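You operate a simulated robot arm through the tools that you are given. There is no shell and no other tool. Be economical: measure what you need, move in short steps, check, and stop when the job is done.

You run a simulated robot arm. Do the job below in one go: nothing can be reset, and whatever is moved stays where it is left.

JOB
Press the test button three times. Put the tall carton from the top of the folding table on the blue card. Push the white screen shut. Stack the white carton that says "56" from the top of the folding table on top of the white carton that says "75". Take the pink cloth from the top of the folding table and put it on the white water check card. Put the bottle marked "pink water" from the bare end of the folding table in the blue-rim basket and the bottle that says "leaf water" on the capping card. Take the green sill clip and leave it on top of the purple cold pack. Open the top counter drawer, take the orange tank cap from the inside of the top counter drawer and leave it on the top of the steel-top counter, then shut the drawer. Put one of the numbered bottles from the middle shelf of the grey shelving on the filling card. Take the sample beaker and put it on top of the wide grey-tape carton. Do these in any order. Set down upright: tall carton, bottle, numbered bottle, sample beaker. The white screen goes anticlockwise seen from above, to its stop.
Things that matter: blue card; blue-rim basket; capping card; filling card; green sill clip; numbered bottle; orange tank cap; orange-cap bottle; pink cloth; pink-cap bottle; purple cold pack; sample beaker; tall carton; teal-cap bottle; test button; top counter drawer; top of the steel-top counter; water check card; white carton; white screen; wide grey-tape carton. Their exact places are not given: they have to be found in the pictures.

The check looks at the end state, three seconds after you hand in, the way a careful person would. Anything else that was tipped, shoved, dropped, spilled or broken makes it a failure. A push-on lid holds only when it is set on centred and level and pressed home; a screw cap is set on level and turned clockwise until tight. Flat cloth is picked up by pressing the open fingertips on it (5 to 10 N) and closing them slowly along it; thin cloth reads only 2 to 8 mm in the jaws.

ROBOT AND FRAMES
A 6-joint arm with a two-finger gripper on a trunk, on a base that drives. Base frame: it is fixed to the floor where the robot stands at the start and does not move with it; the origin is under the middle of the robot, x ahead of it, y to its left, z up; the surface under the hand at the start is at about z = 740. Lengths are in mm, angles in rad, forces in N, time in s.
With the tool pointing down near the work surface it reaches from about 340 to 860 mm from the robot's upright axis, wherever it stands. Its first joint turns from -2.897 to 2.897 rad. Places, roughly: blue card [500, -500, 750]; blue-rim basket (26x25x17 cm) [400, 1000, 800]; capping card [750, 1000, 750]; filling card [2250, -2000, 750]; green sill clip (3x3x8 cm) [500, 600, 800]; numbered bottle [2250, 1500, 1000]; orange tank cap (7x7x3 cm) [2200, 2600, 700]; orange-cap bottle, pink-cap bottle, teal-cap bottl [500, 750, 750]; pink cloth (13x7x4 cm) [600, 400, 800]; purple cold pack (10x6x4 cm) [600, 700, 800]; sample beaker [2250, 750, 750]; tall carton [250, -500, 750]; test button [500, -100, 800]; top counter drawer [2200, 2500, 700]; top of the steel-top counter [2300, 3000, 900]; water check card [500, 250, 750]; white carton [500, 250, 750]; white screen [400, 0, 800]; wide grey-tape carton [2250, 1500, 1750]. Payload 2.45 kg.
The tool frame sits at the grasp point between the pads (the TCP): z along the fingers, y along the line on which they close. The tips reach 20 mm beyond it. The gripper opens to 140 mm. The gripper's body begins 168 mm behind the TCP.
Orientation is that of the tool frame in the base frame, as a unit quaternion [x, y, z, w]. With the fingers straight down and closing along the base's y, the tool's x points along the base's -x, its y along +y and its z along -z.

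CONTROLS
- The arm moves only by the tool apply_moves. Its argument "commands" is a list of rows, each a list of 7 numbers: the shift along the base's x, y, z in m, then the turn, a rotation vector about the base's x, y, z in rad, then the gripper command, from -1 (shut) to 1 (fully open), values between in proportion. In form: [[tx, ty, tz, ax, ay, az, claw], ...]. A call has 1 to 20 rows; each row is the pose to reach, as a shift and turn from the pose commanded when the call began. A row lasts 0.2 s, in which the tool goes at most 50 mm and 0.15 rad; a call with a longer step from one row to the next is refused whole, and so is a gripper value outside its range. Where a pose cannot be reached the arm comes as near as it can. A force on the tool above 40 N (or 10 N above the force at the start of the call, whichever is more), or a blocked arm, ends the call early, and 0.2 s more pass. The fingers move at their own pace (about 45 mm/s each) and stop on an object; they squeeze with about 39 N. The grip force told is the motor's: it shows also when the fingers shut on nothing. Time passes only in rows, and 0.2 s behind the last, so rows that repeat a pose let the fingers close. The reply holds the time, the measured pose of the TCP, the force on the tool along the base axes, the opening and the grip force, in the units named above and with some noise, with the torque about the TCP (base axes, N m) and any sound that the robot's microphone picked up.
- Cameras (640 x 400 px; columns grow to the right, rows downward): "scene" is now at [78.5, 139.9, 1810.8]; the picture's right is [-0.02, -1.00, 0.00], its down [-0.85, 0.01, -0.53] and it looks along [0.53, -0.01, -0.85] (base axes); focal length 266 px, centre (320, 200). "wrist" rides on the gripper at [78, 11, -209] in the tool frame; the picture's right is [-0.14, 0.99, 0.00], its down [-0.92, -0.13, -0.37] and it looks along [-0.37, -0.05, 0.93] (tool axes); focal length 280 px, centre (320, 200).
- capture(camera): a new picture of that camera. No time passes.
- slide_trunk(by): slides the trunk up (or, below 0, down) by that many mm; the arm and the scene camera ride with it, the base frame stays. It gives what a move gives, with no picture.
- roll_base(legs): drives the robot by 1 to 6 legs, each [ahead, left, turn to the left] in mm, mm and rad, along the robot's own axes; the way and the turn of a leg run together, so that a leg with both is an arc; at most 1500 mm and 3.142 rad a leg. The arm and the cameras ride along, it lands a little off, and it stops where it bumps. It gives what a move gives.
- head_to(pan, tilt): turns the head with the scene camera to pan (to the left, within 2.496 rad either way) and tilt (down, from -0.506 to 1.204), counted from straight ahead of the robot. It gives what a move gives.
- probe_pixels(camera, pixels): for up to 12 pixels [column, row] of the newest picture of that camera ("zoom" is the newest enlarged one), the place [x, y, z] in the base frame of the surface seen there, good to about 2 mm. No time passes.
- close_up(camera, box): a new picture of the part [left, top, right, bottom] of that camera's present view, enlarged. No time passes.
- close_job(): hands the job in; it is judged then, once.

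Work in short steps. Measure before you move; look again where a grasp or a placing could have gone wrong, and mend it. You have 364 turns and 298 pictures in all, those below and enlarged ones among them. Open the gripper and draw the arm clear of the work before you hand the job in, unless the task says otherwise; then end with one line.

The tools are called after "Request:" as name(argument=value, ...) on one line, values as JSON. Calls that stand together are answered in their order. apply_moves: Moves the arm, as the interface text tells. Its arguments: {"type":"object","properties":{"commands":{"type":"array","items":{"type":"array","items":{"type":"number"}}}},"required":["commands"]} The other tools are called the same way: slide_trunk (by) slides the trunk up or down; roll_base (legs) drives the base; head_to (pan, tilt) turns the head that bears the scene camera; capture (camera) takes a picture; probe_pixels (camera, pixels) gives the place of the surface under pixels of a picture; close_up (camera, box) takes an enlarged picture of a part of a camera's view; close_job () hands the job in.

At the start:

```text
clock: 0.0
ee_pos: [665.0, 96.3, 1194.3]
orientation: [0.0, 1.0, 0.0, 0.001]
force: [0.3, 0.0, 0.0]
moment: [-0.01, -0.01, -0.01]
grip_width: 139.9
gripper_force: 0.1
trunk travel left (down, up): [-75.0, 155.0]
robot x, y, heading: [1.0, 0.3, 0.0]
head pan, tilt: [-0.016, 1.011]
```

scene: 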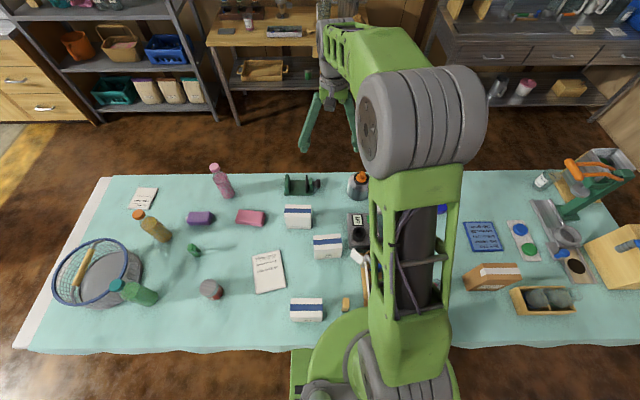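
wrist: 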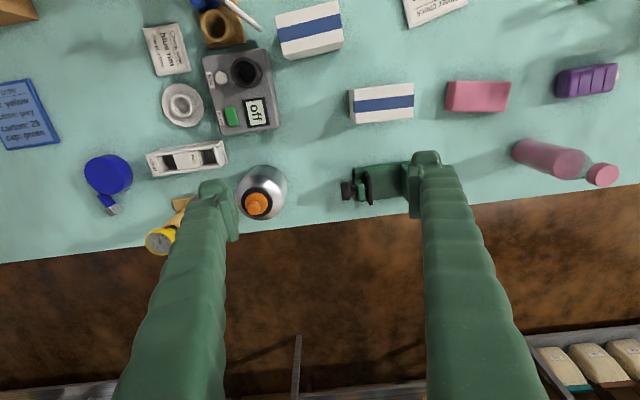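

I'll first look closely at the table, left and right halves.

Request:
close_up(camera="scene", box=[20, 160, 200, 350])

Request:
close_up(camera="scene", box=[180, 160, 390, 350])

Request:
close_up(camera="scene", box=[430, 140, 640, 350])

Request:
close_up(camera="wrist", box=[80, 0, 380, 220])

```text
2.11 times, centred on (110, 255) of scene
```

zoom: 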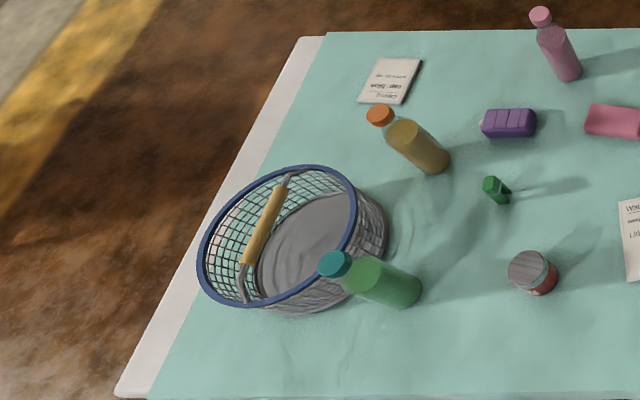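

```text
2.11 times, centred on (285, 255) of scene
```

zoom: 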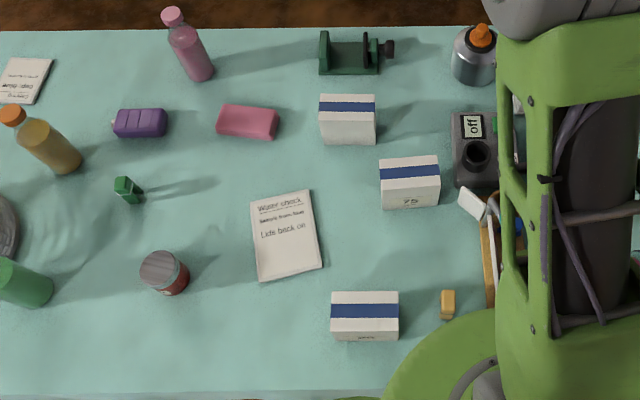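

```text
1.90 times, centred on (535, 245) of scene
```

zoom: 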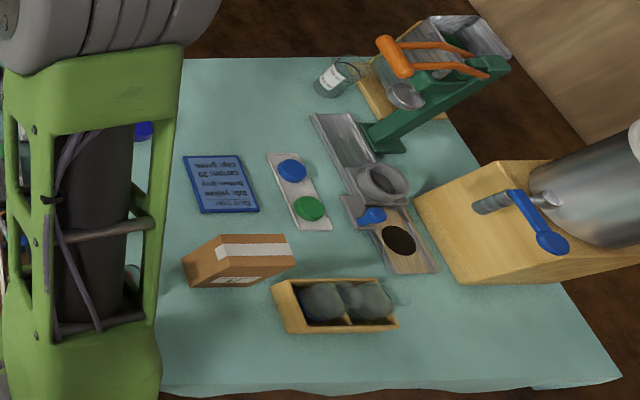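

```text
1.82 times, centred on (230, 110) of wrist
```

zoom: 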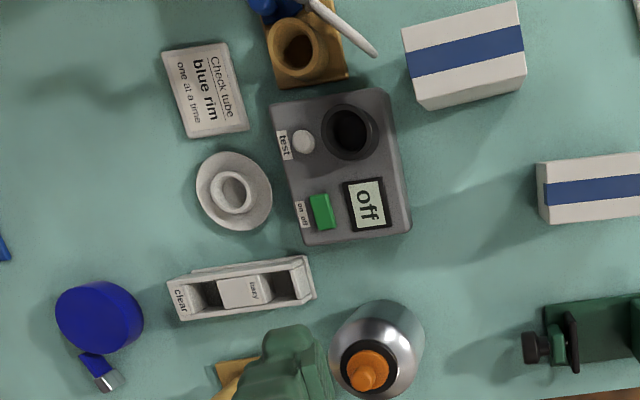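

The table's left part is readable in the scene picture. I probe the main objects there and take a zoom of the carton labels.

Request:
probe_pixels(camera="scene", pixels=[[298, 209], [298, 222], [328, 239], [328, 251], [307, 302], [307, 316], [268, 272], [250, 216], [200, 217], [192, 247], [145, 197], [215, 168]])

Request:
probe_pixels(camera="wrist", pixels=[[222, 77], [310, 30], [383, 103], [478, 96], [585, 80], [602, 174], [258, 203], [245, 72], [436, 10], [240, 110], [30, 112], [190, 158]])

Request:
close_up(camera="scene", box=[280, 200, 350, 260])

Request:
close_up(camera="scene", box=[280, 280, 390, 340])

```text
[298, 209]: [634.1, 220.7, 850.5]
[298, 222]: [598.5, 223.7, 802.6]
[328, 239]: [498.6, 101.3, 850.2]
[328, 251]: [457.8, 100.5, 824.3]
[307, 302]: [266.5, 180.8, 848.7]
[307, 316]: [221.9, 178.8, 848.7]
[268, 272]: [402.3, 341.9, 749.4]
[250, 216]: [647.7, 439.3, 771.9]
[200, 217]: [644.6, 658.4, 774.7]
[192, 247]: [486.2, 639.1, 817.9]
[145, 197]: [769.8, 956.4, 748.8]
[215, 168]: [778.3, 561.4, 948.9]
```

```text
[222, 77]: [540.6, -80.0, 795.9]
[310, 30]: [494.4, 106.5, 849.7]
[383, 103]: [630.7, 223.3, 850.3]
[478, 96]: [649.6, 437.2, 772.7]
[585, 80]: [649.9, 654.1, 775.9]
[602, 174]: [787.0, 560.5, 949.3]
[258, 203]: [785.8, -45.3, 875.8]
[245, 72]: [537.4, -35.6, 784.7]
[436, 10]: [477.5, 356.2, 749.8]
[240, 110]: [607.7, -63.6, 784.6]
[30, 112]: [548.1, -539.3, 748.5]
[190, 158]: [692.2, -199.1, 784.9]
```

```text
6.67 times, centred on (315, 230) of scene
```

zoom: 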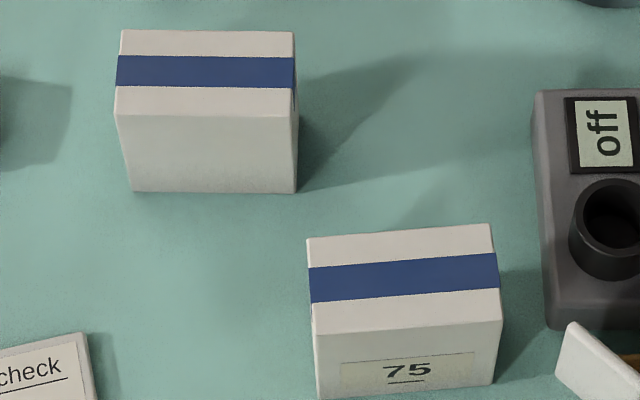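

```text
5.82 times, centred on (335, 310) of scene
```

zoom: 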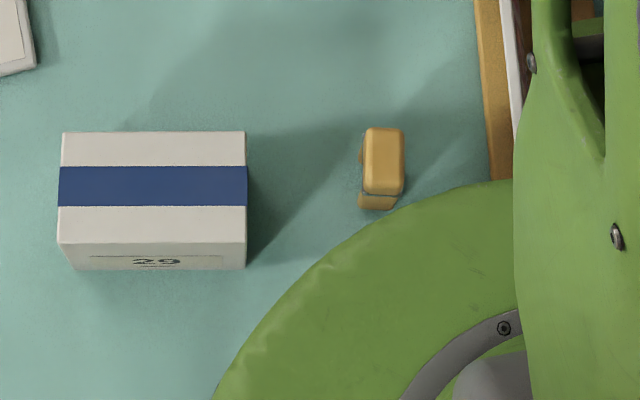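

The back carton shows no label on the near side; "75" is the middle one and the front one seems "29". I move the hand back and up a bit to see the screen region with the wrist camera.

Request:
apply_moves(commands=[[-0.05, 0, 0, 0, 0, 0, 1], [-0.1, 0, 0, 0, 0, 0, 1], [-0.15, 0, 0, 0, 0, 0, 1], [-0.2, 0, 0, 0, 0, 0, 1], [-0.25, 0, 0, 0, 0, 0, 1]])

Request:
capture(camera="wrist")

Request:
capture(camera="scene")

```text
clock: 1.2
ee_pos: [415.0, 96.8, 1194.9]
orientation: [0.0, 1.0, 0.0, 0.0]
force: [-0.2, -0.6, -0.3]
moment: [0.0, -0.05, 0.0]
grip_width: 140.3
gripper_force: 0.1
trunk travel left (down, up): [-75.0, 155.0]
robot x, y, heading: [-1.7, 3.8, 0.003]
head pan, tilt: [-0.016, 1.011]
```

```text
289 pictures are left
```

wrist: 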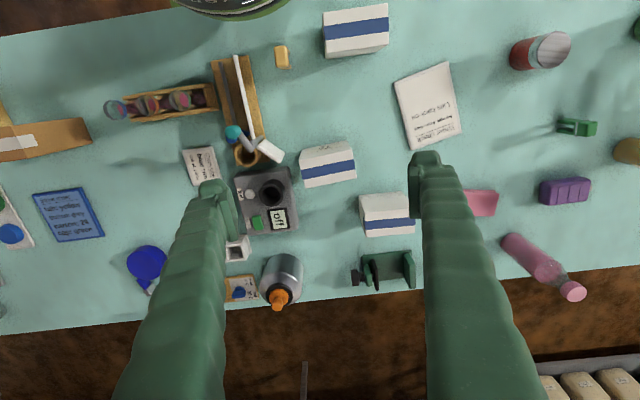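

```text
288 pictures are left
```

scene: 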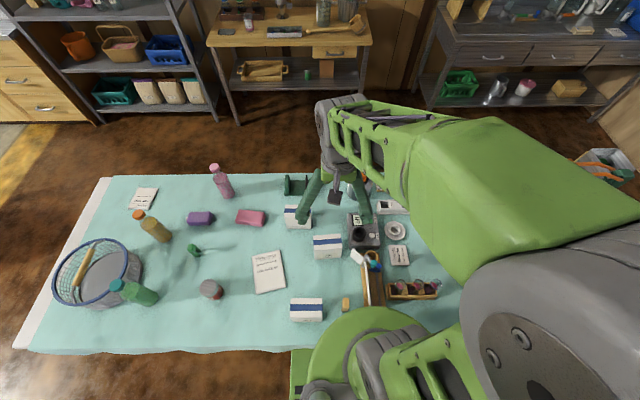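

Request:
close_up(camera="wrist", box=[170, 40, 310, 240])

Request:
close_up(camera="scene", box=[330, 190, 450, 310])

Request:
close_up(camera="wrist", box=[350, 180, 420, 240])

```text
2.00 times, centred on (240, 140) of wrist
```

zoom: 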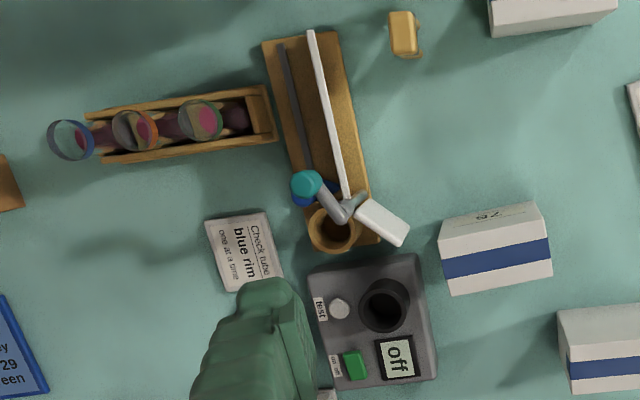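

```text
3.33 times, centred on (390, 250) of scene
```

zoom: 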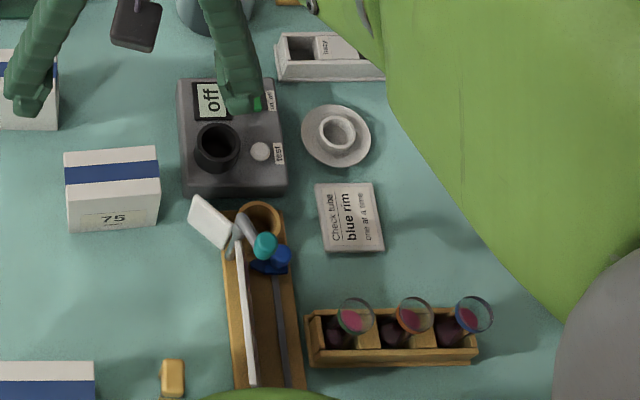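

```text
6.67 times, centred on (385, 210) of wrist
```

zoom: 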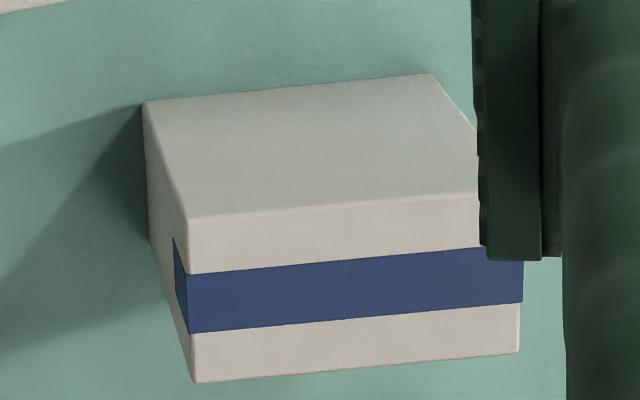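

Request:
probe_pixels(camera="wrist", pixels=[[236, 59], [243, 95], [251, 133], [222, 66], [231, 120], [213, 63], [258, 110], [271, 151], [247, 156], [249, 194], [257, 223], [232, 133]])

Request:
probe_pixels(camera="scene", pixels=[[364, 299], [362, 275], [366, 301], [375, 301], [371, 280], [378, 301], [356, 257], [368, 256], [380, 266], [370, 263], [379, 233], [399, 255]])

```text
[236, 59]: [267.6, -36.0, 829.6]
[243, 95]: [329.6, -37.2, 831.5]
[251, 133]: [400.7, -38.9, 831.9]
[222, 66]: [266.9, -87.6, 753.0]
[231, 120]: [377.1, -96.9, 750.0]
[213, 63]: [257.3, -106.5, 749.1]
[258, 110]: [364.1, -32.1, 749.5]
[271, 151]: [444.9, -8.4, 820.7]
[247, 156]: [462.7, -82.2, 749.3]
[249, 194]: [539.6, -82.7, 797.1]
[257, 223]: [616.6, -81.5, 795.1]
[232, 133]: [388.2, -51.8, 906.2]
```

```text
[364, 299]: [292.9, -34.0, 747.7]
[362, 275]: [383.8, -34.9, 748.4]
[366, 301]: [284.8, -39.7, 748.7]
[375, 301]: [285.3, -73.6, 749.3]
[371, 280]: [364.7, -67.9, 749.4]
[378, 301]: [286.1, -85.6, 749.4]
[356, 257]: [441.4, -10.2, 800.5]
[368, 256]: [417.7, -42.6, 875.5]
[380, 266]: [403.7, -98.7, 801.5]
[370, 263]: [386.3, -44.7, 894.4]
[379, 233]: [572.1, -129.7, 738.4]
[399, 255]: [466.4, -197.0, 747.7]
```

The screen device needs a closer look; I lower the hand and move slightly left of it.

Request:
apply_moves(commands=[[0, 0.0, -0.05, 0, 0, 0, 1], [-0.03, 0.0, -0.1, 0, 0, 0, 1], [-0.06, 0, -0.14, 0, 0, 0, 1], [-0.08, 0, -0.18, 0, 0, 0, 1], [-0.08, 0, -0.2, 0, 0, 0, 1]])

Request:
capture(camera="wrist")

```text
refused: row 2 steps farther than a row can; nothing moved
```

```text
284 pictures are left
```

wrist: 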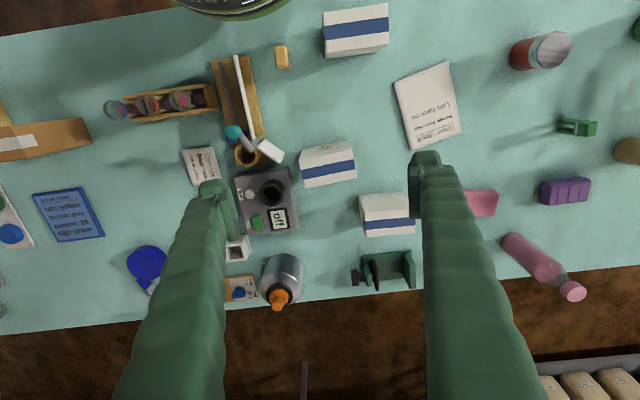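

Request:
apply_moves(commands=[[0, 0.0, -0.05, 0, 0, 0, 1], [-0.01, 0.0, -0.095, 0, 0, 0, 1], [-0.03, 0, -0.14, 0, 0, 0, 1], [-0.05, 0, -0.18, 0, 0, 0, 1], [-0.07, 0, -0.22, 0, 0, 0, 1]])

Request:
close_up(camera="wrist", box=[90, 0, 330, 200])

Request:
capture(camera="wrist")

```text
clock: 2.4
ee_pos: [358.6, 101.8, 974.8]
orientation: [-0.001, 1.0, -0.001, -0.002]
force: [0.5, -0.1, 0.4]
moment: [0.01, 0.07, -0.04]
grip_width: 140.1
gripper_force: 0.0
out of reach, approached as far as the arm can: row 5
trunk travel left (down, up): [-75.0, 155.0]
robot x, y, heading: [-0.5, -0.7, -0.001]
head pan, tilt: [-0.016, 1.011]
```

```text
2.00 times, centred on (210, 100) of wrist
```

zoom: 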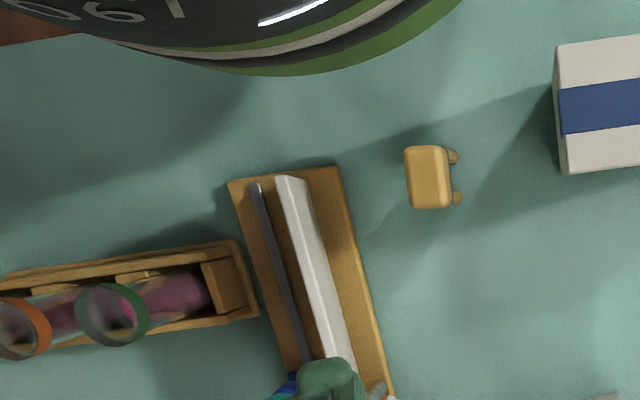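

```text
282 pictures are left
```

wrist: 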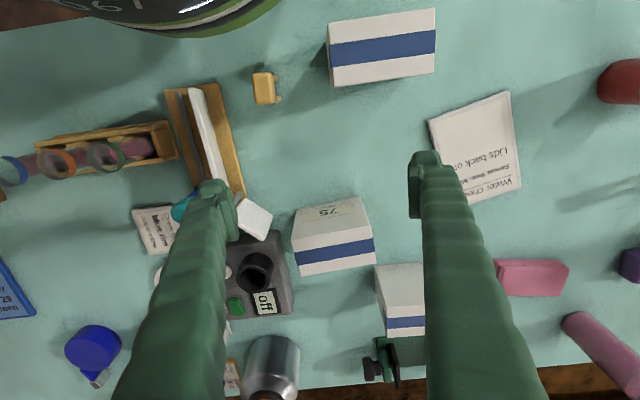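

Request:
apply_moves(commands=[[0, -0.03, 0.03, 0, 0, 0, 1], [0, -0.07, 0.05, 0, 0, 0, 1], [0, -0.1, 0.05, 0, 0, 0, 1], [0, -0.13, 0.05, 0, 0, 0, 1]])

Request:
close_up(camera="wrist", box=[200, 40, 440, 240])

```text
clock: 3.4
ee_pos: [363.9, -29.7, 1028.5]
orientation: [0.0, 1.0, 0.001, -0.001]
force: [0.1, -0.6, -0.4]
moment: [-0.01, 0.02, -0.01]
grip_width: 139.9
gripper_force: 0.1
out of reach, approached as far as the arm can: row 1, 2, 3, 4
trunk travel left (down, up): [-75.0, 155.0]
robot x, y, heading: [2.2, -0.8, 0.002]
head pan, tilt: [-0.016, 1.011]
```

```text
2.00 times, centred on (320, 140) of wrist
```

zoom: 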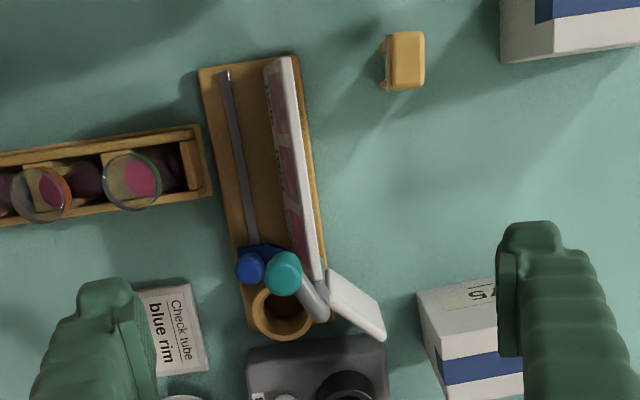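

Request:
close_up(camera="wrist", box=[270, 140, 360, 220])

Request:
probe_pixels(camera="zoom", pixels=[[100, 40], [215, 80], [230, 130], [275, 160], [355, 180], [395, 150], [480, 250], [520, 330], [500, 360], [380, 260], [150, 250], [200, 320]])

```text
5.00 times, centred on (315, 180) of wrist
```

zoom: 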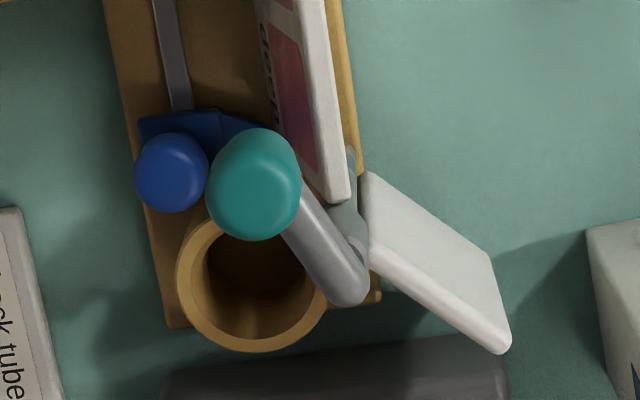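

```text
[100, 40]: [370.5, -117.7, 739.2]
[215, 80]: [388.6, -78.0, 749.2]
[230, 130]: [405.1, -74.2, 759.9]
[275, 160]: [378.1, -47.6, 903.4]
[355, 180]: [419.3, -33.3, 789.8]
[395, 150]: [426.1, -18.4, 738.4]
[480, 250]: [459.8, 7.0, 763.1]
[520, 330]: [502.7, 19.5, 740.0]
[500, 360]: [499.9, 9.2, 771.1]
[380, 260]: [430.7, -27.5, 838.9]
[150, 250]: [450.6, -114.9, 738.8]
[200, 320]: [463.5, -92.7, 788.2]
```

Request:
probe_pixels(camera="zoom", pixels=[[370, 185], [375, 215], [380, 240], [410, 210], [410, 250], [430, 280], [440, 240], [470, 280], [460, 300], [495, 300], [490, 335], [340, 270]])

Request:
close_up(camera="scene", box=[340, 235, 410, 305])

```text
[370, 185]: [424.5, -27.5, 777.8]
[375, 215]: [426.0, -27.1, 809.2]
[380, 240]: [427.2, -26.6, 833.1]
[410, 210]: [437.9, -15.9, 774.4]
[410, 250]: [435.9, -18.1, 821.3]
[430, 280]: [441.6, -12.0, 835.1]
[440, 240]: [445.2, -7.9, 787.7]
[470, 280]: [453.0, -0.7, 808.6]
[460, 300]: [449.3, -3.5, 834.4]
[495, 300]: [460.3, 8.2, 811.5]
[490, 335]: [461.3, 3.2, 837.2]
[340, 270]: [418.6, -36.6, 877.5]
```

```text
5.71 times, centred on (375, 270) of scene
```

zoom: 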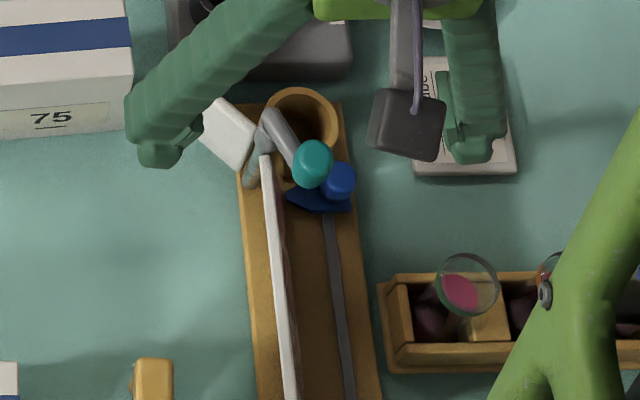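

The screen is the upright plate from the grey post (425,-28) to (462,5), z 765–837. I'll shut the gripper and hover over the meter for the test button first.

Request:
apply_moves(commands=[[0.03, -0.01, 0, 0, 0, 0, 0], [0.07, -0.02, 0, 0, 0, 0, -1], [0.11, -0.04, 0, 0, 0, 0, -1], [0.14, -0.05, 0, 0, 0, 0, -1], [0.14, -0.05, 0, 0, 0, 0, -1], [0.14, -0.05, 0, 0, 0, 0, -1], [0.14, -0.05, 0, 0, 0, 0, -1]])

Request:
capture(camera="wrist")

```text
clock: 5.0
ee_pos: [504.3, -79.5, 1028.3]
orientation: [0.0, 1.0, 0.0, 0.0]
force: [0.1, 0.4, 0.4]
moment: [0.0, 0.01, -0.03]
grip_width: 0.0
gripper_force: 1.6
trunk travel left (down, up): [-75.0, 155.0]
robot x, y, heading: [0.6, 1.9, 0.002]
head pan, tilt: [-0.016, 1.011]
```

```text
278 pictures are left
```

wrist: 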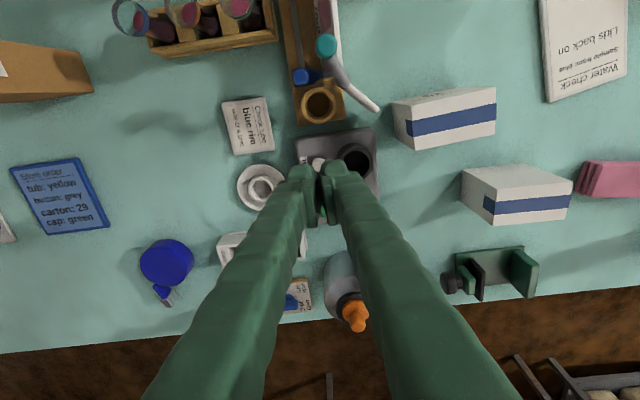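

Request:
close_up(camera="wrist", box=[270, 110, 400, 220])

Request:
probe_pixels(camera="wrist", pixels=[[313, 162], [318, 160], [318, 168], [308, 150], [345, 152], [357, 146], [370, 160], [305, 140], [377, 132], [378, 190], [379, 106], [366, 95]])

```text
3.64 times, centred on (335, 165) of wrist
```

zoom: 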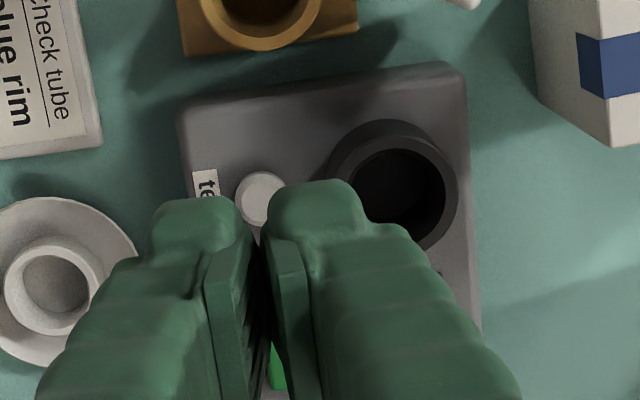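

```text
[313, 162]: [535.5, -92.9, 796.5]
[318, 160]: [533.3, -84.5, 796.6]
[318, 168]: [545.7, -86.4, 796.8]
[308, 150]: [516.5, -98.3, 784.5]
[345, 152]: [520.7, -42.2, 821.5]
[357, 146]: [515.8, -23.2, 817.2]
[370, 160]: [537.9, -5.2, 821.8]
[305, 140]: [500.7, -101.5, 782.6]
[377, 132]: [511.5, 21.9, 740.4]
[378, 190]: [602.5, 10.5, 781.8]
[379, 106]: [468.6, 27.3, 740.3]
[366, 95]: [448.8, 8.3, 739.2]
```

Button centre is about (540,-87), top at z 797; ring's near edge is at y≈-60. I lower shut fingers to just above it.

Request:
apply_moves(commands=[[0.02, -0.004, -0.04, 0, 0, 0, -1], [0.036, -0.008, -0.085, 0, 0, 0, -1], [0.036, -0.008, -0.13, 0, 0, 0, -1], [0.036, -0.008, -0.175, 0, 0, 0, -1], [0.036, -0.008, -0.2, 0, 0, 0, -1]])

Request:
close_up(camera="wrist", box=[240, 80, 440, 260])

```text
clock: 6.2
ee_pos: [538.9, -87.5, 826.9]
orientation: [0.0, 1.0, 0.0, 0.0]
force: [-0.2, -0.1, 0.3]
moment: [0.03, 0.01, 0.0]
grip_width: 0.0
gripper_force: 29.7
trunk travel left (down, up): [-75.0, 155.0]
robot x, y, heading: [0.8, -1.9, 0.002]
head pan, tilt: [-0.016, 1.011]
```

```text
2.22 times, centred on (340, 170) of wrist
```

zoom: 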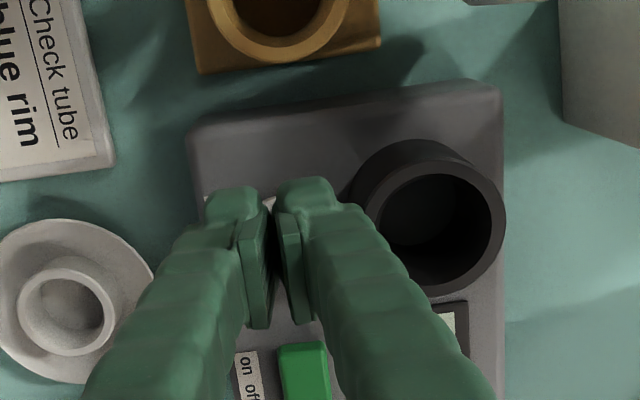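

Request:
apply_moves(commands=[[0, 0, -0.008, 0, 0, 0, -1], [0, 0, -0.011, 0, 0, 0, -1], [0, 0, -0.013, 0, 0, 0, -1], [0, 0, -0.015, 0, 0, 0, -1]])

```text
clock: 7.2
ee_pos: [539.2, -88.4, 813.2]
orientation: [0.0, 1.0, 0.0, 0.0]
force: [-0.1, -0.6, 1.1]
moment: [-0.06, 0.01, 0.04]
grip_width: 6.1
gripper_force: 29.4
trunk travel left (down, up): [-75.0, 155.0]
robot x, y, heading: [0.7, 0.7, 0.004]
head pan, tilt: [-0.016, 1.011]
```

Request:
close_up(camera="wrist", box=[240, 80, 440, 260])

```text
2.22 times, centred on (340, 170) of wrist
```

zoom: 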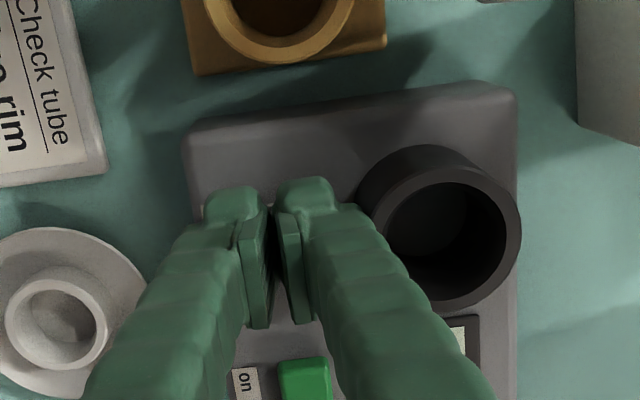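

Request:
apply_moves(commands=[[0, 0, -0.002, 0, 0, 0, -1], [0, 0, -0.004, 0, 0, 0, -1]])

```text
clock: 7.8
ee_pos: [540.4, -86.6, 809.2]
orientation: [-0.001, 1.0, 0.0, 0.001]
force: [0.2, 0.7, 8.5]
moment: [0.02, 0.01, -0.01]
grip_width: 5.9
gripper_force: 29.2
trunk travel left (down, up): [-75.0, 155.0]
robot x, y, heading: [3.7, -2.5, -0.003]
head pan, tilt: [-0.016, 1.011]
heard: click
```

Click heard at 809. I lift, then press a second time.

Request:
apply_moves(commands=[[0, 0, 0.008, 0, 0, 0, -1], [0, 0, 0.018, 0, 0, 0, -1], [0, 0, 0.018, 0, 0, 0, -1]])

Request:
apply_moves(commands=[[0, 0, -0.01, 0, 0, 0, -1], [0, 0, -0.015, 0, 0, 0, -1], [0, 0, -0.018, 0, 0, 0, -1], [0, 0, -0.0185, 0, 0, 0, -1]])

```text
clock: 8.6
ee_pos: [539.3, -87.4, 826.5]
orientation: [-0.001, 1.0, -0.001, -0.001]
force: [0.1, 0.3, -0.7]
moment: [0.01, 0.01, 0.01]
grip_width: 0.0
gripper_force: 29.5
trunk travel left (down, up): [-75.0, 155.0]
robot x, y, heading: [-1.0, 3.7, 0.002]
head pan, tilt: [-0.016, 1.011]
```

```text
clock: 9.6
ee_pos: [540.2, -87.3, 809.4]
orientation: [0.0, 1.0, 0.0, 0.0]
force: [0.8, 0.3, 11.0]
moment: [0.01, -0.02, 0.02]
grip_width: 6.2
gripper_force: 29.4
trunk travel left (down, up): [-75.0, 155.0]
robot x, y, heading: [-1.6, 0.9, -0.002]
head pan, tilt: [-0.016, 1.011]
heard: click
```

Second click. Third press the same way.

Request:
apply_moves(commands=[[0, 0, 0.008, 0, 0, 0, -1], [0, 0, 0.018, 0, 0, 0, -1], [0, 0, 0.018, 0, 0, 0, -1]])

Request:
apply_moves(commands=[[0, 0, -0.01, 0, 0, 0, -1], [0, 0, -0.015, 0, 0, 0, -1], [0, 0, -0.018, 0, 0, 0, -1], [0, 0, -0.0185, 0, 0, 0, -1]])

Request:
apply_moves(commands=[[0, 0, 0.01, 0, 0, 0, -1], [0, 0, 0.05, 0, 0, 0, -1], [0, 0, 0.1, 0, 0, 0, -1], [0, 0, 0.14, 0, 0, 0, -1]])

Request:
capture(camera="wrist")

```text
clock: 10.4
ee_pos: [539.6, -87.5, 826.0]
orientation: [0.0, 1.0, 0.0, -0.001]
force: [0.0, 0.0, 0.0]
moment: [0.01, -0.03, 0.02]
grip_width: 0.0
gripper_force: 29.2
trunk travel left (down, up): [-75.0, 155.0]
robot x, y, heading: [0.1, 0.1, 0.001]
head pan, tilt: [-0.016, 1.011]
```

```text
clock: 11.4
ee_pos: [539.8, -88.8, 807.7]
orientation: [0.0, 1.0, 0.001, 0.001]
force: [-0.3, 0.6, 14.4]
moment: [-0.04, -0.03, 0.03]
grip_width: 5.8
gripper_force: 29.4
trunk travel left (down, up): [-75.0, 155.0]
robot x, y, heading: [-3.6, 0.3, -0.002]
head pan, tilt: [-0.016, 1.011]
heard: click
```

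```text
clock: 12.4
ee_pos: [538.4, -88.2, 947.8]
orientation: [0.0, 1.0, 0.0, 0.0]
force: [0.1, -0.7, 0.7]
moment: [0.04, -0.01, 0.02]
grip_width: 0.0
gripper_force: 29.3
trunk travel left (down, up): [-75.0, 155.0]
robot x, y, heading: [2.7, -1.5, -0.002]
head pan, tilt: [-0.016, 1.011]
```

```text
274 pictures are left
```

wrist: 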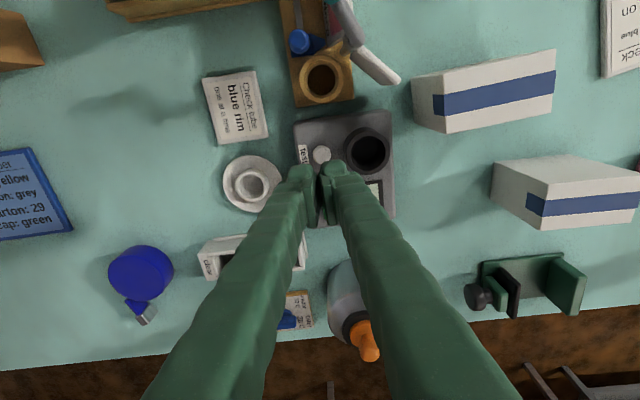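

Three clicks done. Next the screen: I probe the holder ring and the meter edge around the screen's near side.

Request:
probe_pixels(camera="wrist", pixels=[[302, 85], [343, 75], [320, 98], [323, 60], [350, 98], [340, 115], [388, 112], [395, 80], [378, 68], [362, 45], [355, 55], [345, 40]])

Request:
close_up(camera="wrist", box=[280, 0, 420, 120])

```text
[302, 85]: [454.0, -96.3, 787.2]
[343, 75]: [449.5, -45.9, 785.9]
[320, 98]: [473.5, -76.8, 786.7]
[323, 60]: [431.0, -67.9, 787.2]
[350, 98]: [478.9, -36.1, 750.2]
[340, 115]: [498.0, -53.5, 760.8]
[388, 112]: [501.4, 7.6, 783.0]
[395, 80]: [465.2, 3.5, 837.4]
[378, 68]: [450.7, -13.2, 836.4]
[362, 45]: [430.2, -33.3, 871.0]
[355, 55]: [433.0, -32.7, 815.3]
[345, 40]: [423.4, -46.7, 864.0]
```

```text
3.33 times, centred on (350, 60) of wrist
```

zoom: 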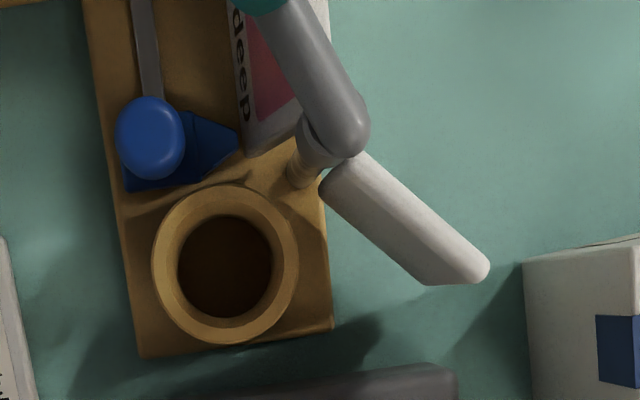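

Holder ring top z 787, meter top 784, screen top 837: I work with tips at ~795. I go to the near side (480,-30) of the screen and descend.

Request:
apply_moves(commands=[[-0.03, 0.03, 0, 0, 0, 0, -1], [-0.058, 0.058, 0, 0, 0, 0, -1], [-0.058, 0.058, -0.045, 0, 0, 0, -1], [-0.058, 0.058, -0.09, 0, 0, 0, -1], [-0.058, 0.058, -0.13, 0, 0, 0, -1]])

Request:
capture(camera="wrist")

Request:
close_up(camera="scene", box=[330, 220, 430, 320])

```text
clock: 13.6
ee_pos: [481.7, -30.3, 816.4]
orientation: [0.0, 1.0, 0.0, 0.001]
force: [0.1, -0.3, -0.4]
moment: [-0.02, 0.0, 0.0]
grip_width: 0.0
gripper_force: 29.1
trunk travel left (down, up): [-75.0, 155.0]
robot x, y, heading: [1.3, 0.7, -0.006]
head pan, tilt: [-0.016, 1.011]
```

```text
272 pictures are left
```

wrist: 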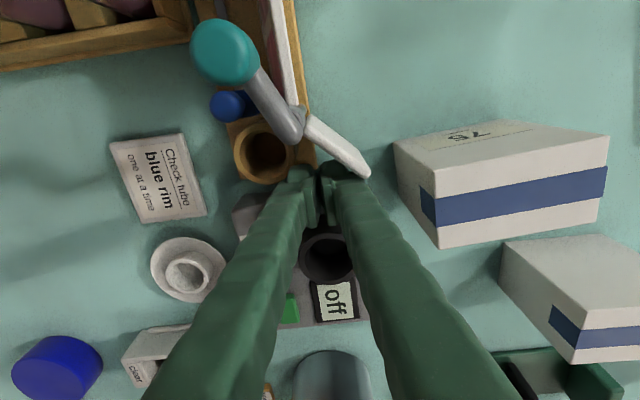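

```text
4.00 times, centred on (380, 270) of scene
```

zoom: 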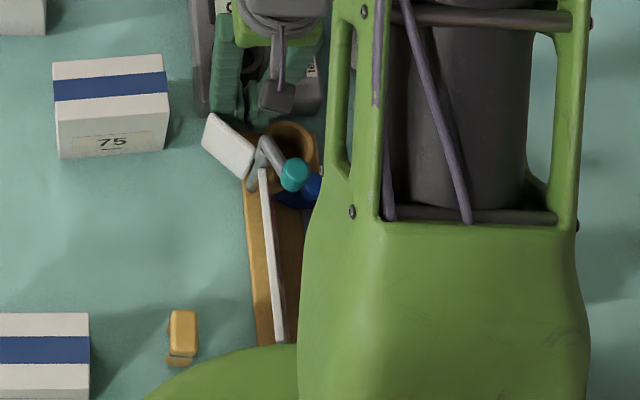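

Fingers sit on the screen's near side. I push along the arc toward +y in small steps.

Request:
apply_moves(commands=[[-0.01, 0.007, 0, 0, 0, 0, -1], [-0.013, 0.014, 0, 0, 0, 0, -1], [-0.016, 0.021, 0, 0, 0, 0, -1], [-0.023, 0.029, 0, 0, 0, 0, -1], [-0.031, 0.036, 0, 0, 0, 0, -1]])

Request:
capture(camera="wrist")

```text
clock: 14.8
ee_pos: [450.8, 6.8, 817.4]
orientation: [0.001, 1.0, 0.0, 0.001]
force: [-0.4, -0.1, 0.4]
moment: [0.01, 0.02, -0.01]
grip_width: 0.0
gripper_force: 28.9
trunk travel left (down, up): [-75.0, 155.0]
robot x, y, heading: [-1.9, 2.9, 0.002]
head pan, tilt: [-0.016, 1.011]
```

```text
270 pictures are left
```

wrist: 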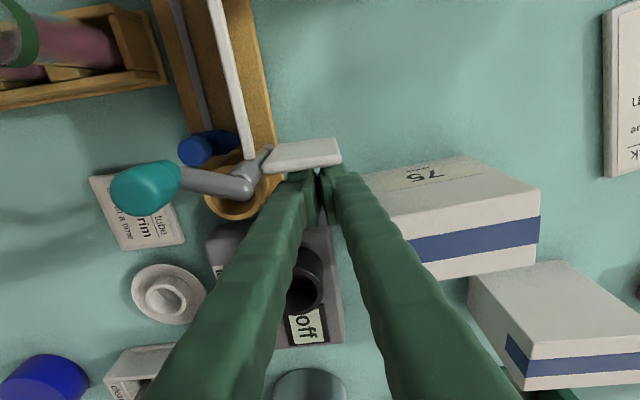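

The screen (with its teal-tipped lever) turns freely, now at about 90°. I continue the arc, watching for the stop.

Request:
apply_moves(commands=[[-0.007, 0.003, 0, 0, 0, 0, -1], [-0.014, 0.006, 0, 0, 0, 0, -1], [-0.022, 0.008, 0, 0, 0, 0, -1], [-0.03, 0.008, 0, 0, 0, 0, -1]])

Request:
capture(camera="wrist")

```text
clock: 15.6
ee_pos: [445.5, 14.1, 820.4]
orientation: [0.0, 1.0, 0.0, 0.012]
force: [6.4, 1.9, 3.7]
moment: [-0.01, -0.05, -0.03]
grip_width: 6.0
gripper_force: 29.0
trunk travel left (down, up): [-75.0, 155.0]
robot x, y, heading: [-0.7, -0.6, 0.0]
head pan, tilt: [-0.016, 1.011]
stopped in row 3: the force on the tool passed its limit at 44 N (the readings are from after the stop); the commanded pose is now the measured one
```

```text
269 pictures are left
```

wrist: 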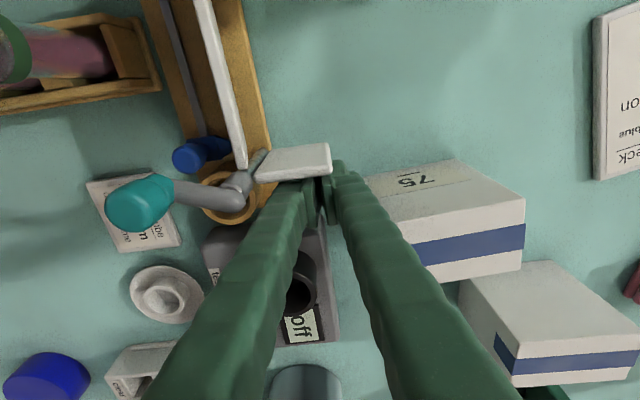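

It hit the stop at about 92–95°. I back off in +x and rise, then check the device didn't shift.

Request:
apply_moves(commands=[[0.01, -0.003, 0, 0, 0, 0, -1], [0.025, -0.01, 0, 0, 0, 0, -1], [0.025, -0.01, 0.04, 0, 0, 0, -1], [0.025, -0.01, 0.09, 0, 0, 0, -1], [0.025, -0.01, 0.14, 0, 0, 0, -1], [0.015, 0.02, 0.17, 0, 0, 0, -1]])

Request:
capture(camera="wrist")

```text
clock: 17.0
ee_pos: [458.6, 32.5, 990.0]
orientation: [0.0, 1.0, 0.0, 0.011]
force: [0.2, 0.3, -0.3]
moment: [0.02, -0.05, -0.02]
grip_width: 0.0
gripper_force: 29.4
trunk travel left (down, up): [-75.0, 155.0]
robot x, y, heading: [-2.4, 0.4, -0.0]
head pan, tilt: [-0.016, 1.011]
```

```text
268 pictures are left
```

wrist: 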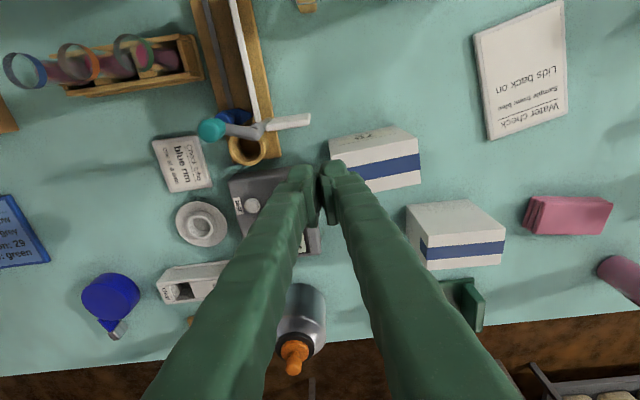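

Request:
close_up(camera="wrist", box=[190, 0, 340, 180])

Request:
probe_pixels(camera="wrist", pixels=[[306, 119], [288, 122], [272, 127], [237, 152], [262, 145], [258, 60], [250, 38], [251, 205], [280, 150], [210, 130], [228, 130], [238, 30]])

```text
2.22 times, centred on (265, 90) of wrist
```

zoom: 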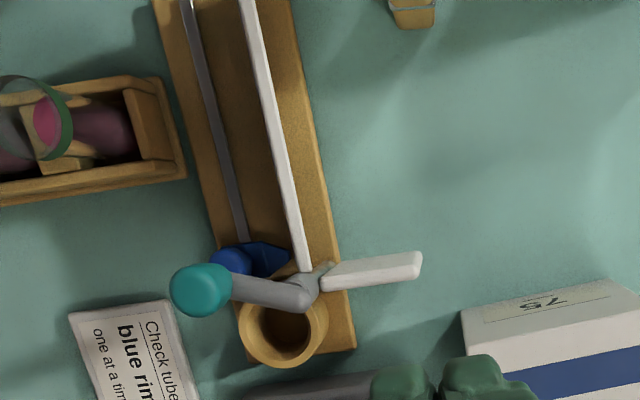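

```text
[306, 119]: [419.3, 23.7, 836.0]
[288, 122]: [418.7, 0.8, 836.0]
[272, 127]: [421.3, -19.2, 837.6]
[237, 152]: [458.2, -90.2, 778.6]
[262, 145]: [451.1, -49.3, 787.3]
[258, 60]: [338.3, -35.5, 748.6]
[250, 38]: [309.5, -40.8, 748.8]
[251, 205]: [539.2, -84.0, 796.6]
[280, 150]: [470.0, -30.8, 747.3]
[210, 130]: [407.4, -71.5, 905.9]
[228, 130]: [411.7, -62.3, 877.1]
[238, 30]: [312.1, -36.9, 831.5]
```

The device stayed put and the screen now stands at ~92°. Next cartons: I measure the corners of "75" and the back one.

Request:
close_up(camera="wrist", box=[320, 110, 520, 280])

Request:
probe_pixels(camera="zoom", pixels=[[110, 185], [85, 95], [200, 50], [318, 140], [316, 95], [275, 300], [290, 345], [400, 290], [590, 315], [580, 360], [550, 300], [360, 320]])

```text
2.35 times, centred on (420, 195) of wrist
```

zoom: 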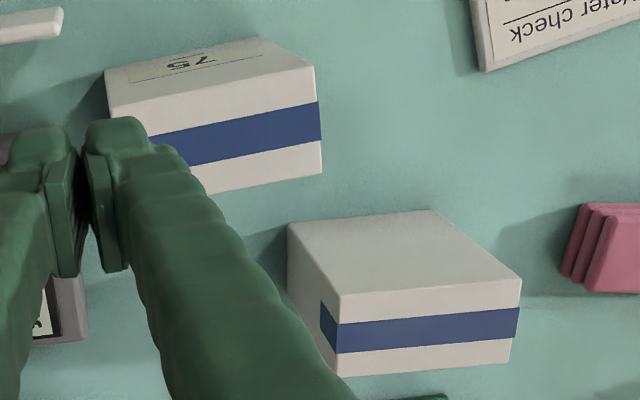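

```text
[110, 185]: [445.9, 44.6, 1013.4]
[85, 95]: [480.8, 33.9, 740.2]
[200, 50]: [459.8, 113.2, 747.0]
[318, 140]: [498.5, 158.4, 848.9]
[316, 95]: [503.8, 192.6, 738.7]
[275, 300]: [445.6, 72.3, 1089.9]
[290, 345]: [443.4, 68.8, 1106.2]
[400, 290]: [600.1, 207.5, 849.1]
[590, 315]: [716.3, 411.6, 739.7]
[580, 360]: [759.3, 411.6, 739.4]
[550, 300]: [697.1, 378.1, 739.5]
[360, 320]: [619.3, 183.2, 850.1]
```

I raise and centre the hand over the cartons with the gripper open for clean corner measurements.

Request:
apply_moves(commands=[[0, 0.02, 0.04, 0, 0, 0, 1], [0, 0.05, 0.07, 0, 0, 0, 1], [0, 0.08, 0.1, 0, 0, 0, 1], [0, 0.11, 0.13, 0, 0, 0, 1], [0, 0.13, 0.15, 0, 0, 0, 1], [0, 0.13, 0.15, 0, 0, 0, 1]])

Request:
capture(camera="wrist")

Request:
close_up(camera="wrist", box=[220, 100, 400, 240])

```text
clock: 18.4
ee_pos: [457.9, 162.6, 1139.0]
orientation: [0.001, 1.0, 0.0, 0.011]
force: [0.1, -0.6, 0.0]
moment: [0.0, 0.01, -0.01]
grip_width: 123.7
gripper_force: 0.1
trunk travel left (down, up): [-75.0, 155.0]
robot x, y, heading: [-1.7, -0.3, 0.001]
head pan, tilt: [-0.016, 1.011]
```

```text
265 pictures are left
```

wrist: 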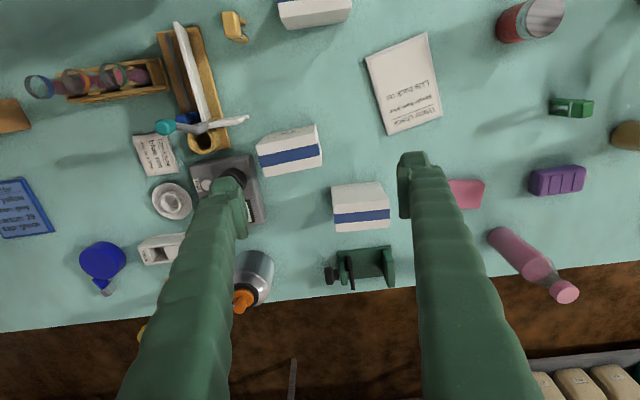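

```text
2.86 times, centred on (310, 170) of wrist
```

zoom: 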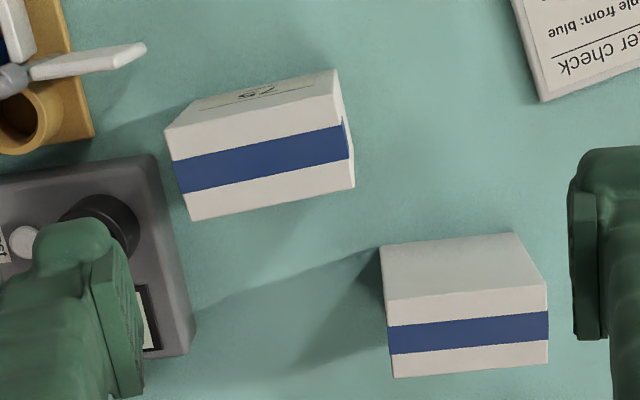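

Request:
probe_pixels(camera="zoom", pixels=[[172, 137], [338, 102], [193, 216], [350, 184], [390, 305], [543, 288], [397, 373], [545, 360], [180, 187], [345, 140], [391, 340], [545, 325]])

```text
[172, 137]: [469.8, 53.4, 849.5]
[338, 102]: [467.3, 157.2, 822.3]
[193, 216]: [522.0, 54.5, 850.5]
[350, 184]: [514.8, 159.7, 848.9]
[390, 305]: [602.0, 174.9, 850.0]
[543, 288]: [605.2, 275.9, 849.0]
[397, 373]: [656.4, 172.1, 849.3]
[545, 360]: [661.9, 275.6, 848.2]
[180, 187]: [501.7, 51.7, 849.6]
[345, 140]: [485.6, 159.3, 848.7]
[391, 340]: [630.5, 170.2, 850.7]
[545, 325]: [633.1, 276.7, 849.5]
```

Back carton centre (632,224), yaw −2.5°, 107×57×110; "75" centre ≈(493,106), yaw +4°. I level the tool and go grasp the back carton along y.

Request:
apply_moves(commands=[[0.045, 0.015, 0, 0, 0.022, -0.044, 1], [0.09, 0.03, 0, 0, 0.022, -0.044, 1], [0.135, 0.048, 0, 0, 0.022, -0.044, 1], [0.174, 0.0615, 0, 0, 0.022, -0.044, 1], [0.174, 0.0615, -0.05, 0, 0.022, -0.044, 1], [0.174, 0.0615, -0.1, 0, 0.022, -0.044, 1], [0.174, 0.0615, -0.15, 0, 0.022, -0.044, 1], [0.174, 0.0615, -0.2, 0, 0.022, -0.044, 1], [0.174, 0.0615, -0.23, 0, 0.022, -0.044, 1]])

Request:
capture(camera="wrist")

```text
clock: 20.4
ee_pos: [633.8, 225.8, 908.1]
orientation: [0.023, 1.0, 0.0, 0.0]
force: [0.4, -0.2, -0.5]
moment: [-0.04, 0.04, -0.02]
grip_width: 139.9
gripper_force: 0.1
trunk travel left (down, up): [-75.0, 155.0]
robot x, y, heading: [2.5, 1.8, 0.002]
head pan, tilt: [-0.016, 1.011]
```

```text
263 pictures are left
```

wrist: 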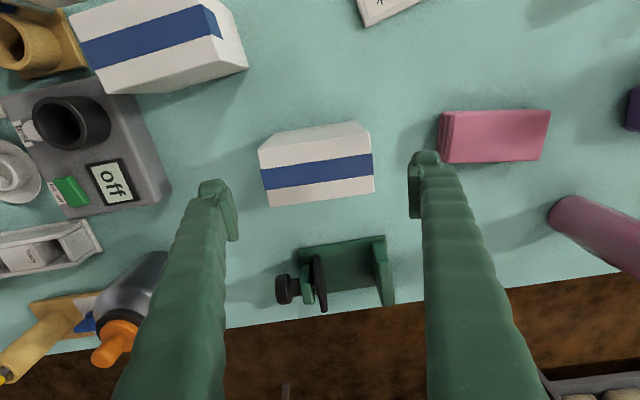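

Aligned. I descend to z≈815 and close.

Request:
apply_moves(commands=[[0, 0, -0.05, 0, 0, 0, 1], [0, 0, -0.093, 0, 0, 0, 1], [0, 0, -0.093, 0, 0, 0, 0.5], [0, 0, -0.093, 0, 0, 0, 0.2], [0, 0, -0.093, 0, 0, 0, 0.2], [0, 0, -0.093, 0, 0, 0, -1], [0, 0, -0.093, 0, 0, 0, -1], [0, 0, -0.093, 0, 0, 0, -1]])

Request:
apply_moves(commands=[[0, 0, 0.03, 0, 0, 0, -1], [0, 0, 0.08, 0, 0, 0, -1], [0, 0, 0.13, 0, 0, 0, -1], [0, 0, 0.18, 0, 0, 0, -1]])

Request:
capture(camera="wrist")

```text
clock: 22.2
ee_pos: [633.9, 226.5, 815.8]
orientation: [0.023, 1.0, 0.0, 0.0]
force: [-0.6, -0.6, -0.6]
moment: [0.05, 0.0, 0.04]
grip_width: 123.0
gripper_force: 38.6
trunk travel left (down, up): [-75.0, 155.0]
robot x, y, heading: [-3.1, 0.5, -0.004]
head pan, tilt: [-0.016, 1.011]
```

```text
clock: 23.2
ee_pos: [631.4, 222.8, 995.4]
orientation: [0.023, 1.0, 0.0, 0.0]
force: [0.0, -0.7, -1.4]
moment: [0.02, -0.05, -0.03]
grip_width: 122.4
gripper_force: 38.9
trunk travel left (down, up): [-75.0, 155.0]
robot x, y, heading: [-0.4, -1.4, 0.002]
head pan, tilt: [-0.016, 1.011]
```

```text
262 pictures are left
```

wrist: 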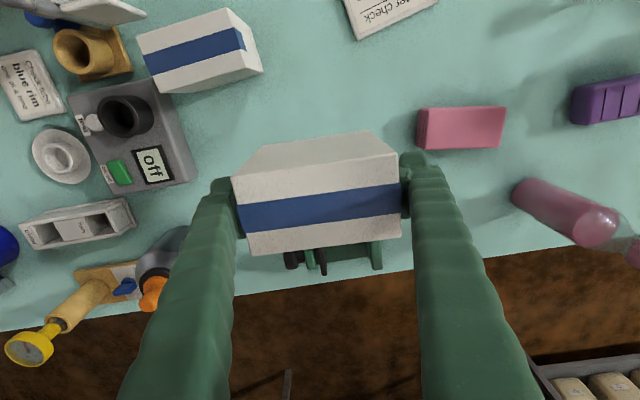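

Held (light, 1.4 N). I carry it over "75" at (494,107) with +0.11 rad yaw.

Request:
apply_moves(commands=[[-0.035, -0.03, 0, 0, 0, 0.03, -1], [-0.07, -0.06, 0, 0, 0, 0.06, -1], [-0.105, -0.09, 0, 0, 0, 0.09, -1], [-0.1375, -0.116, 0, 0, 0, 0.11, -1], [-0.1375, -0.116, -0.03, 0, 0, 0.11, -1], [-0.1375, -0.116, -0.05, 0, 0, 0.11, -1]])

Request:
capture(camera="wrist")

Request:
close_up(camera="scene", box=[280, 190, 380, 270])

```text
clock: 24.6
ee_pos: [493.3, 108.9, 946.4]
orientation: [-0.032, 0.999, 0.001, 0.0]
force: [0.7, 0.3, -1.7]
moment: [0.0, 0.02, 0.0]
grip_width: 122.6
gripper_force: 38.6
trunk travel left (down, up): [-75.0, 155.0]
robot x, y, heading: [1.0, 0.9, -0.0]
head pan, tilt: [-0.016, 1.011]
```

```text
261 pictures are left
```

wrist: 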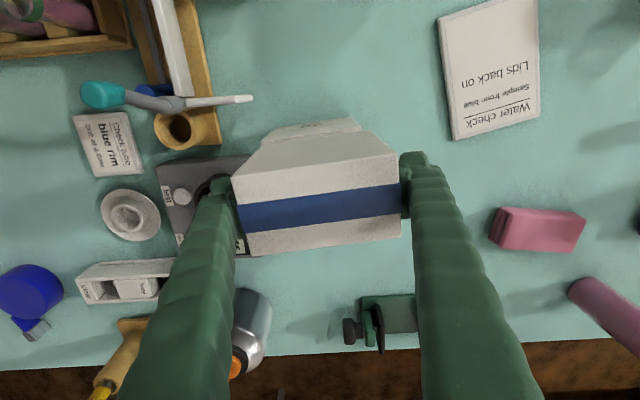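

```text
5.00 times, centred on (330, 230) of scene
```

zoom: 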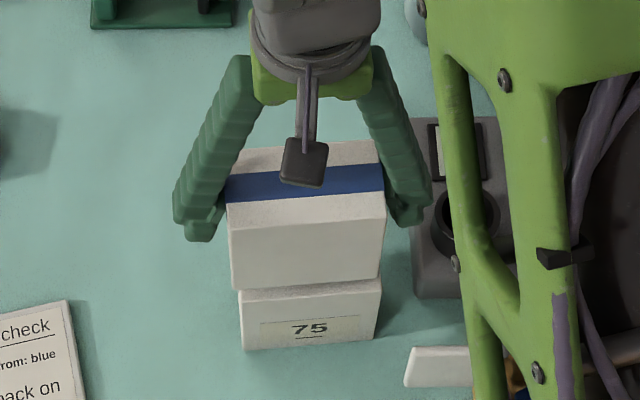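

Well aligned. I lower until contact and release.

Request:
apply_moves(commands=[[0, 0, -0.01, 0, 0, 0, -1], [0, 0, -0.016, 0, 0, 0, -1], [0, 0, -0.019, 0, 0, 0, -1]])

```text
clock: 25.4
ee_pos: [494.6, 108.7, 927.9]
orientation: [-0.032, 0.999, 0.0, 0.0]
force: [-1.2, 0.0, -3.0]
moment: [0.01, -0.01, 0.0]
grip_width: 122.7
gripper_force: 39.0
trunk travel left (down, up): [-75.0, 155.0]
robot x, y, heading: [0.7, 2.0, 0.001]
head pan, tilt: [-0.016, 1.011]
```

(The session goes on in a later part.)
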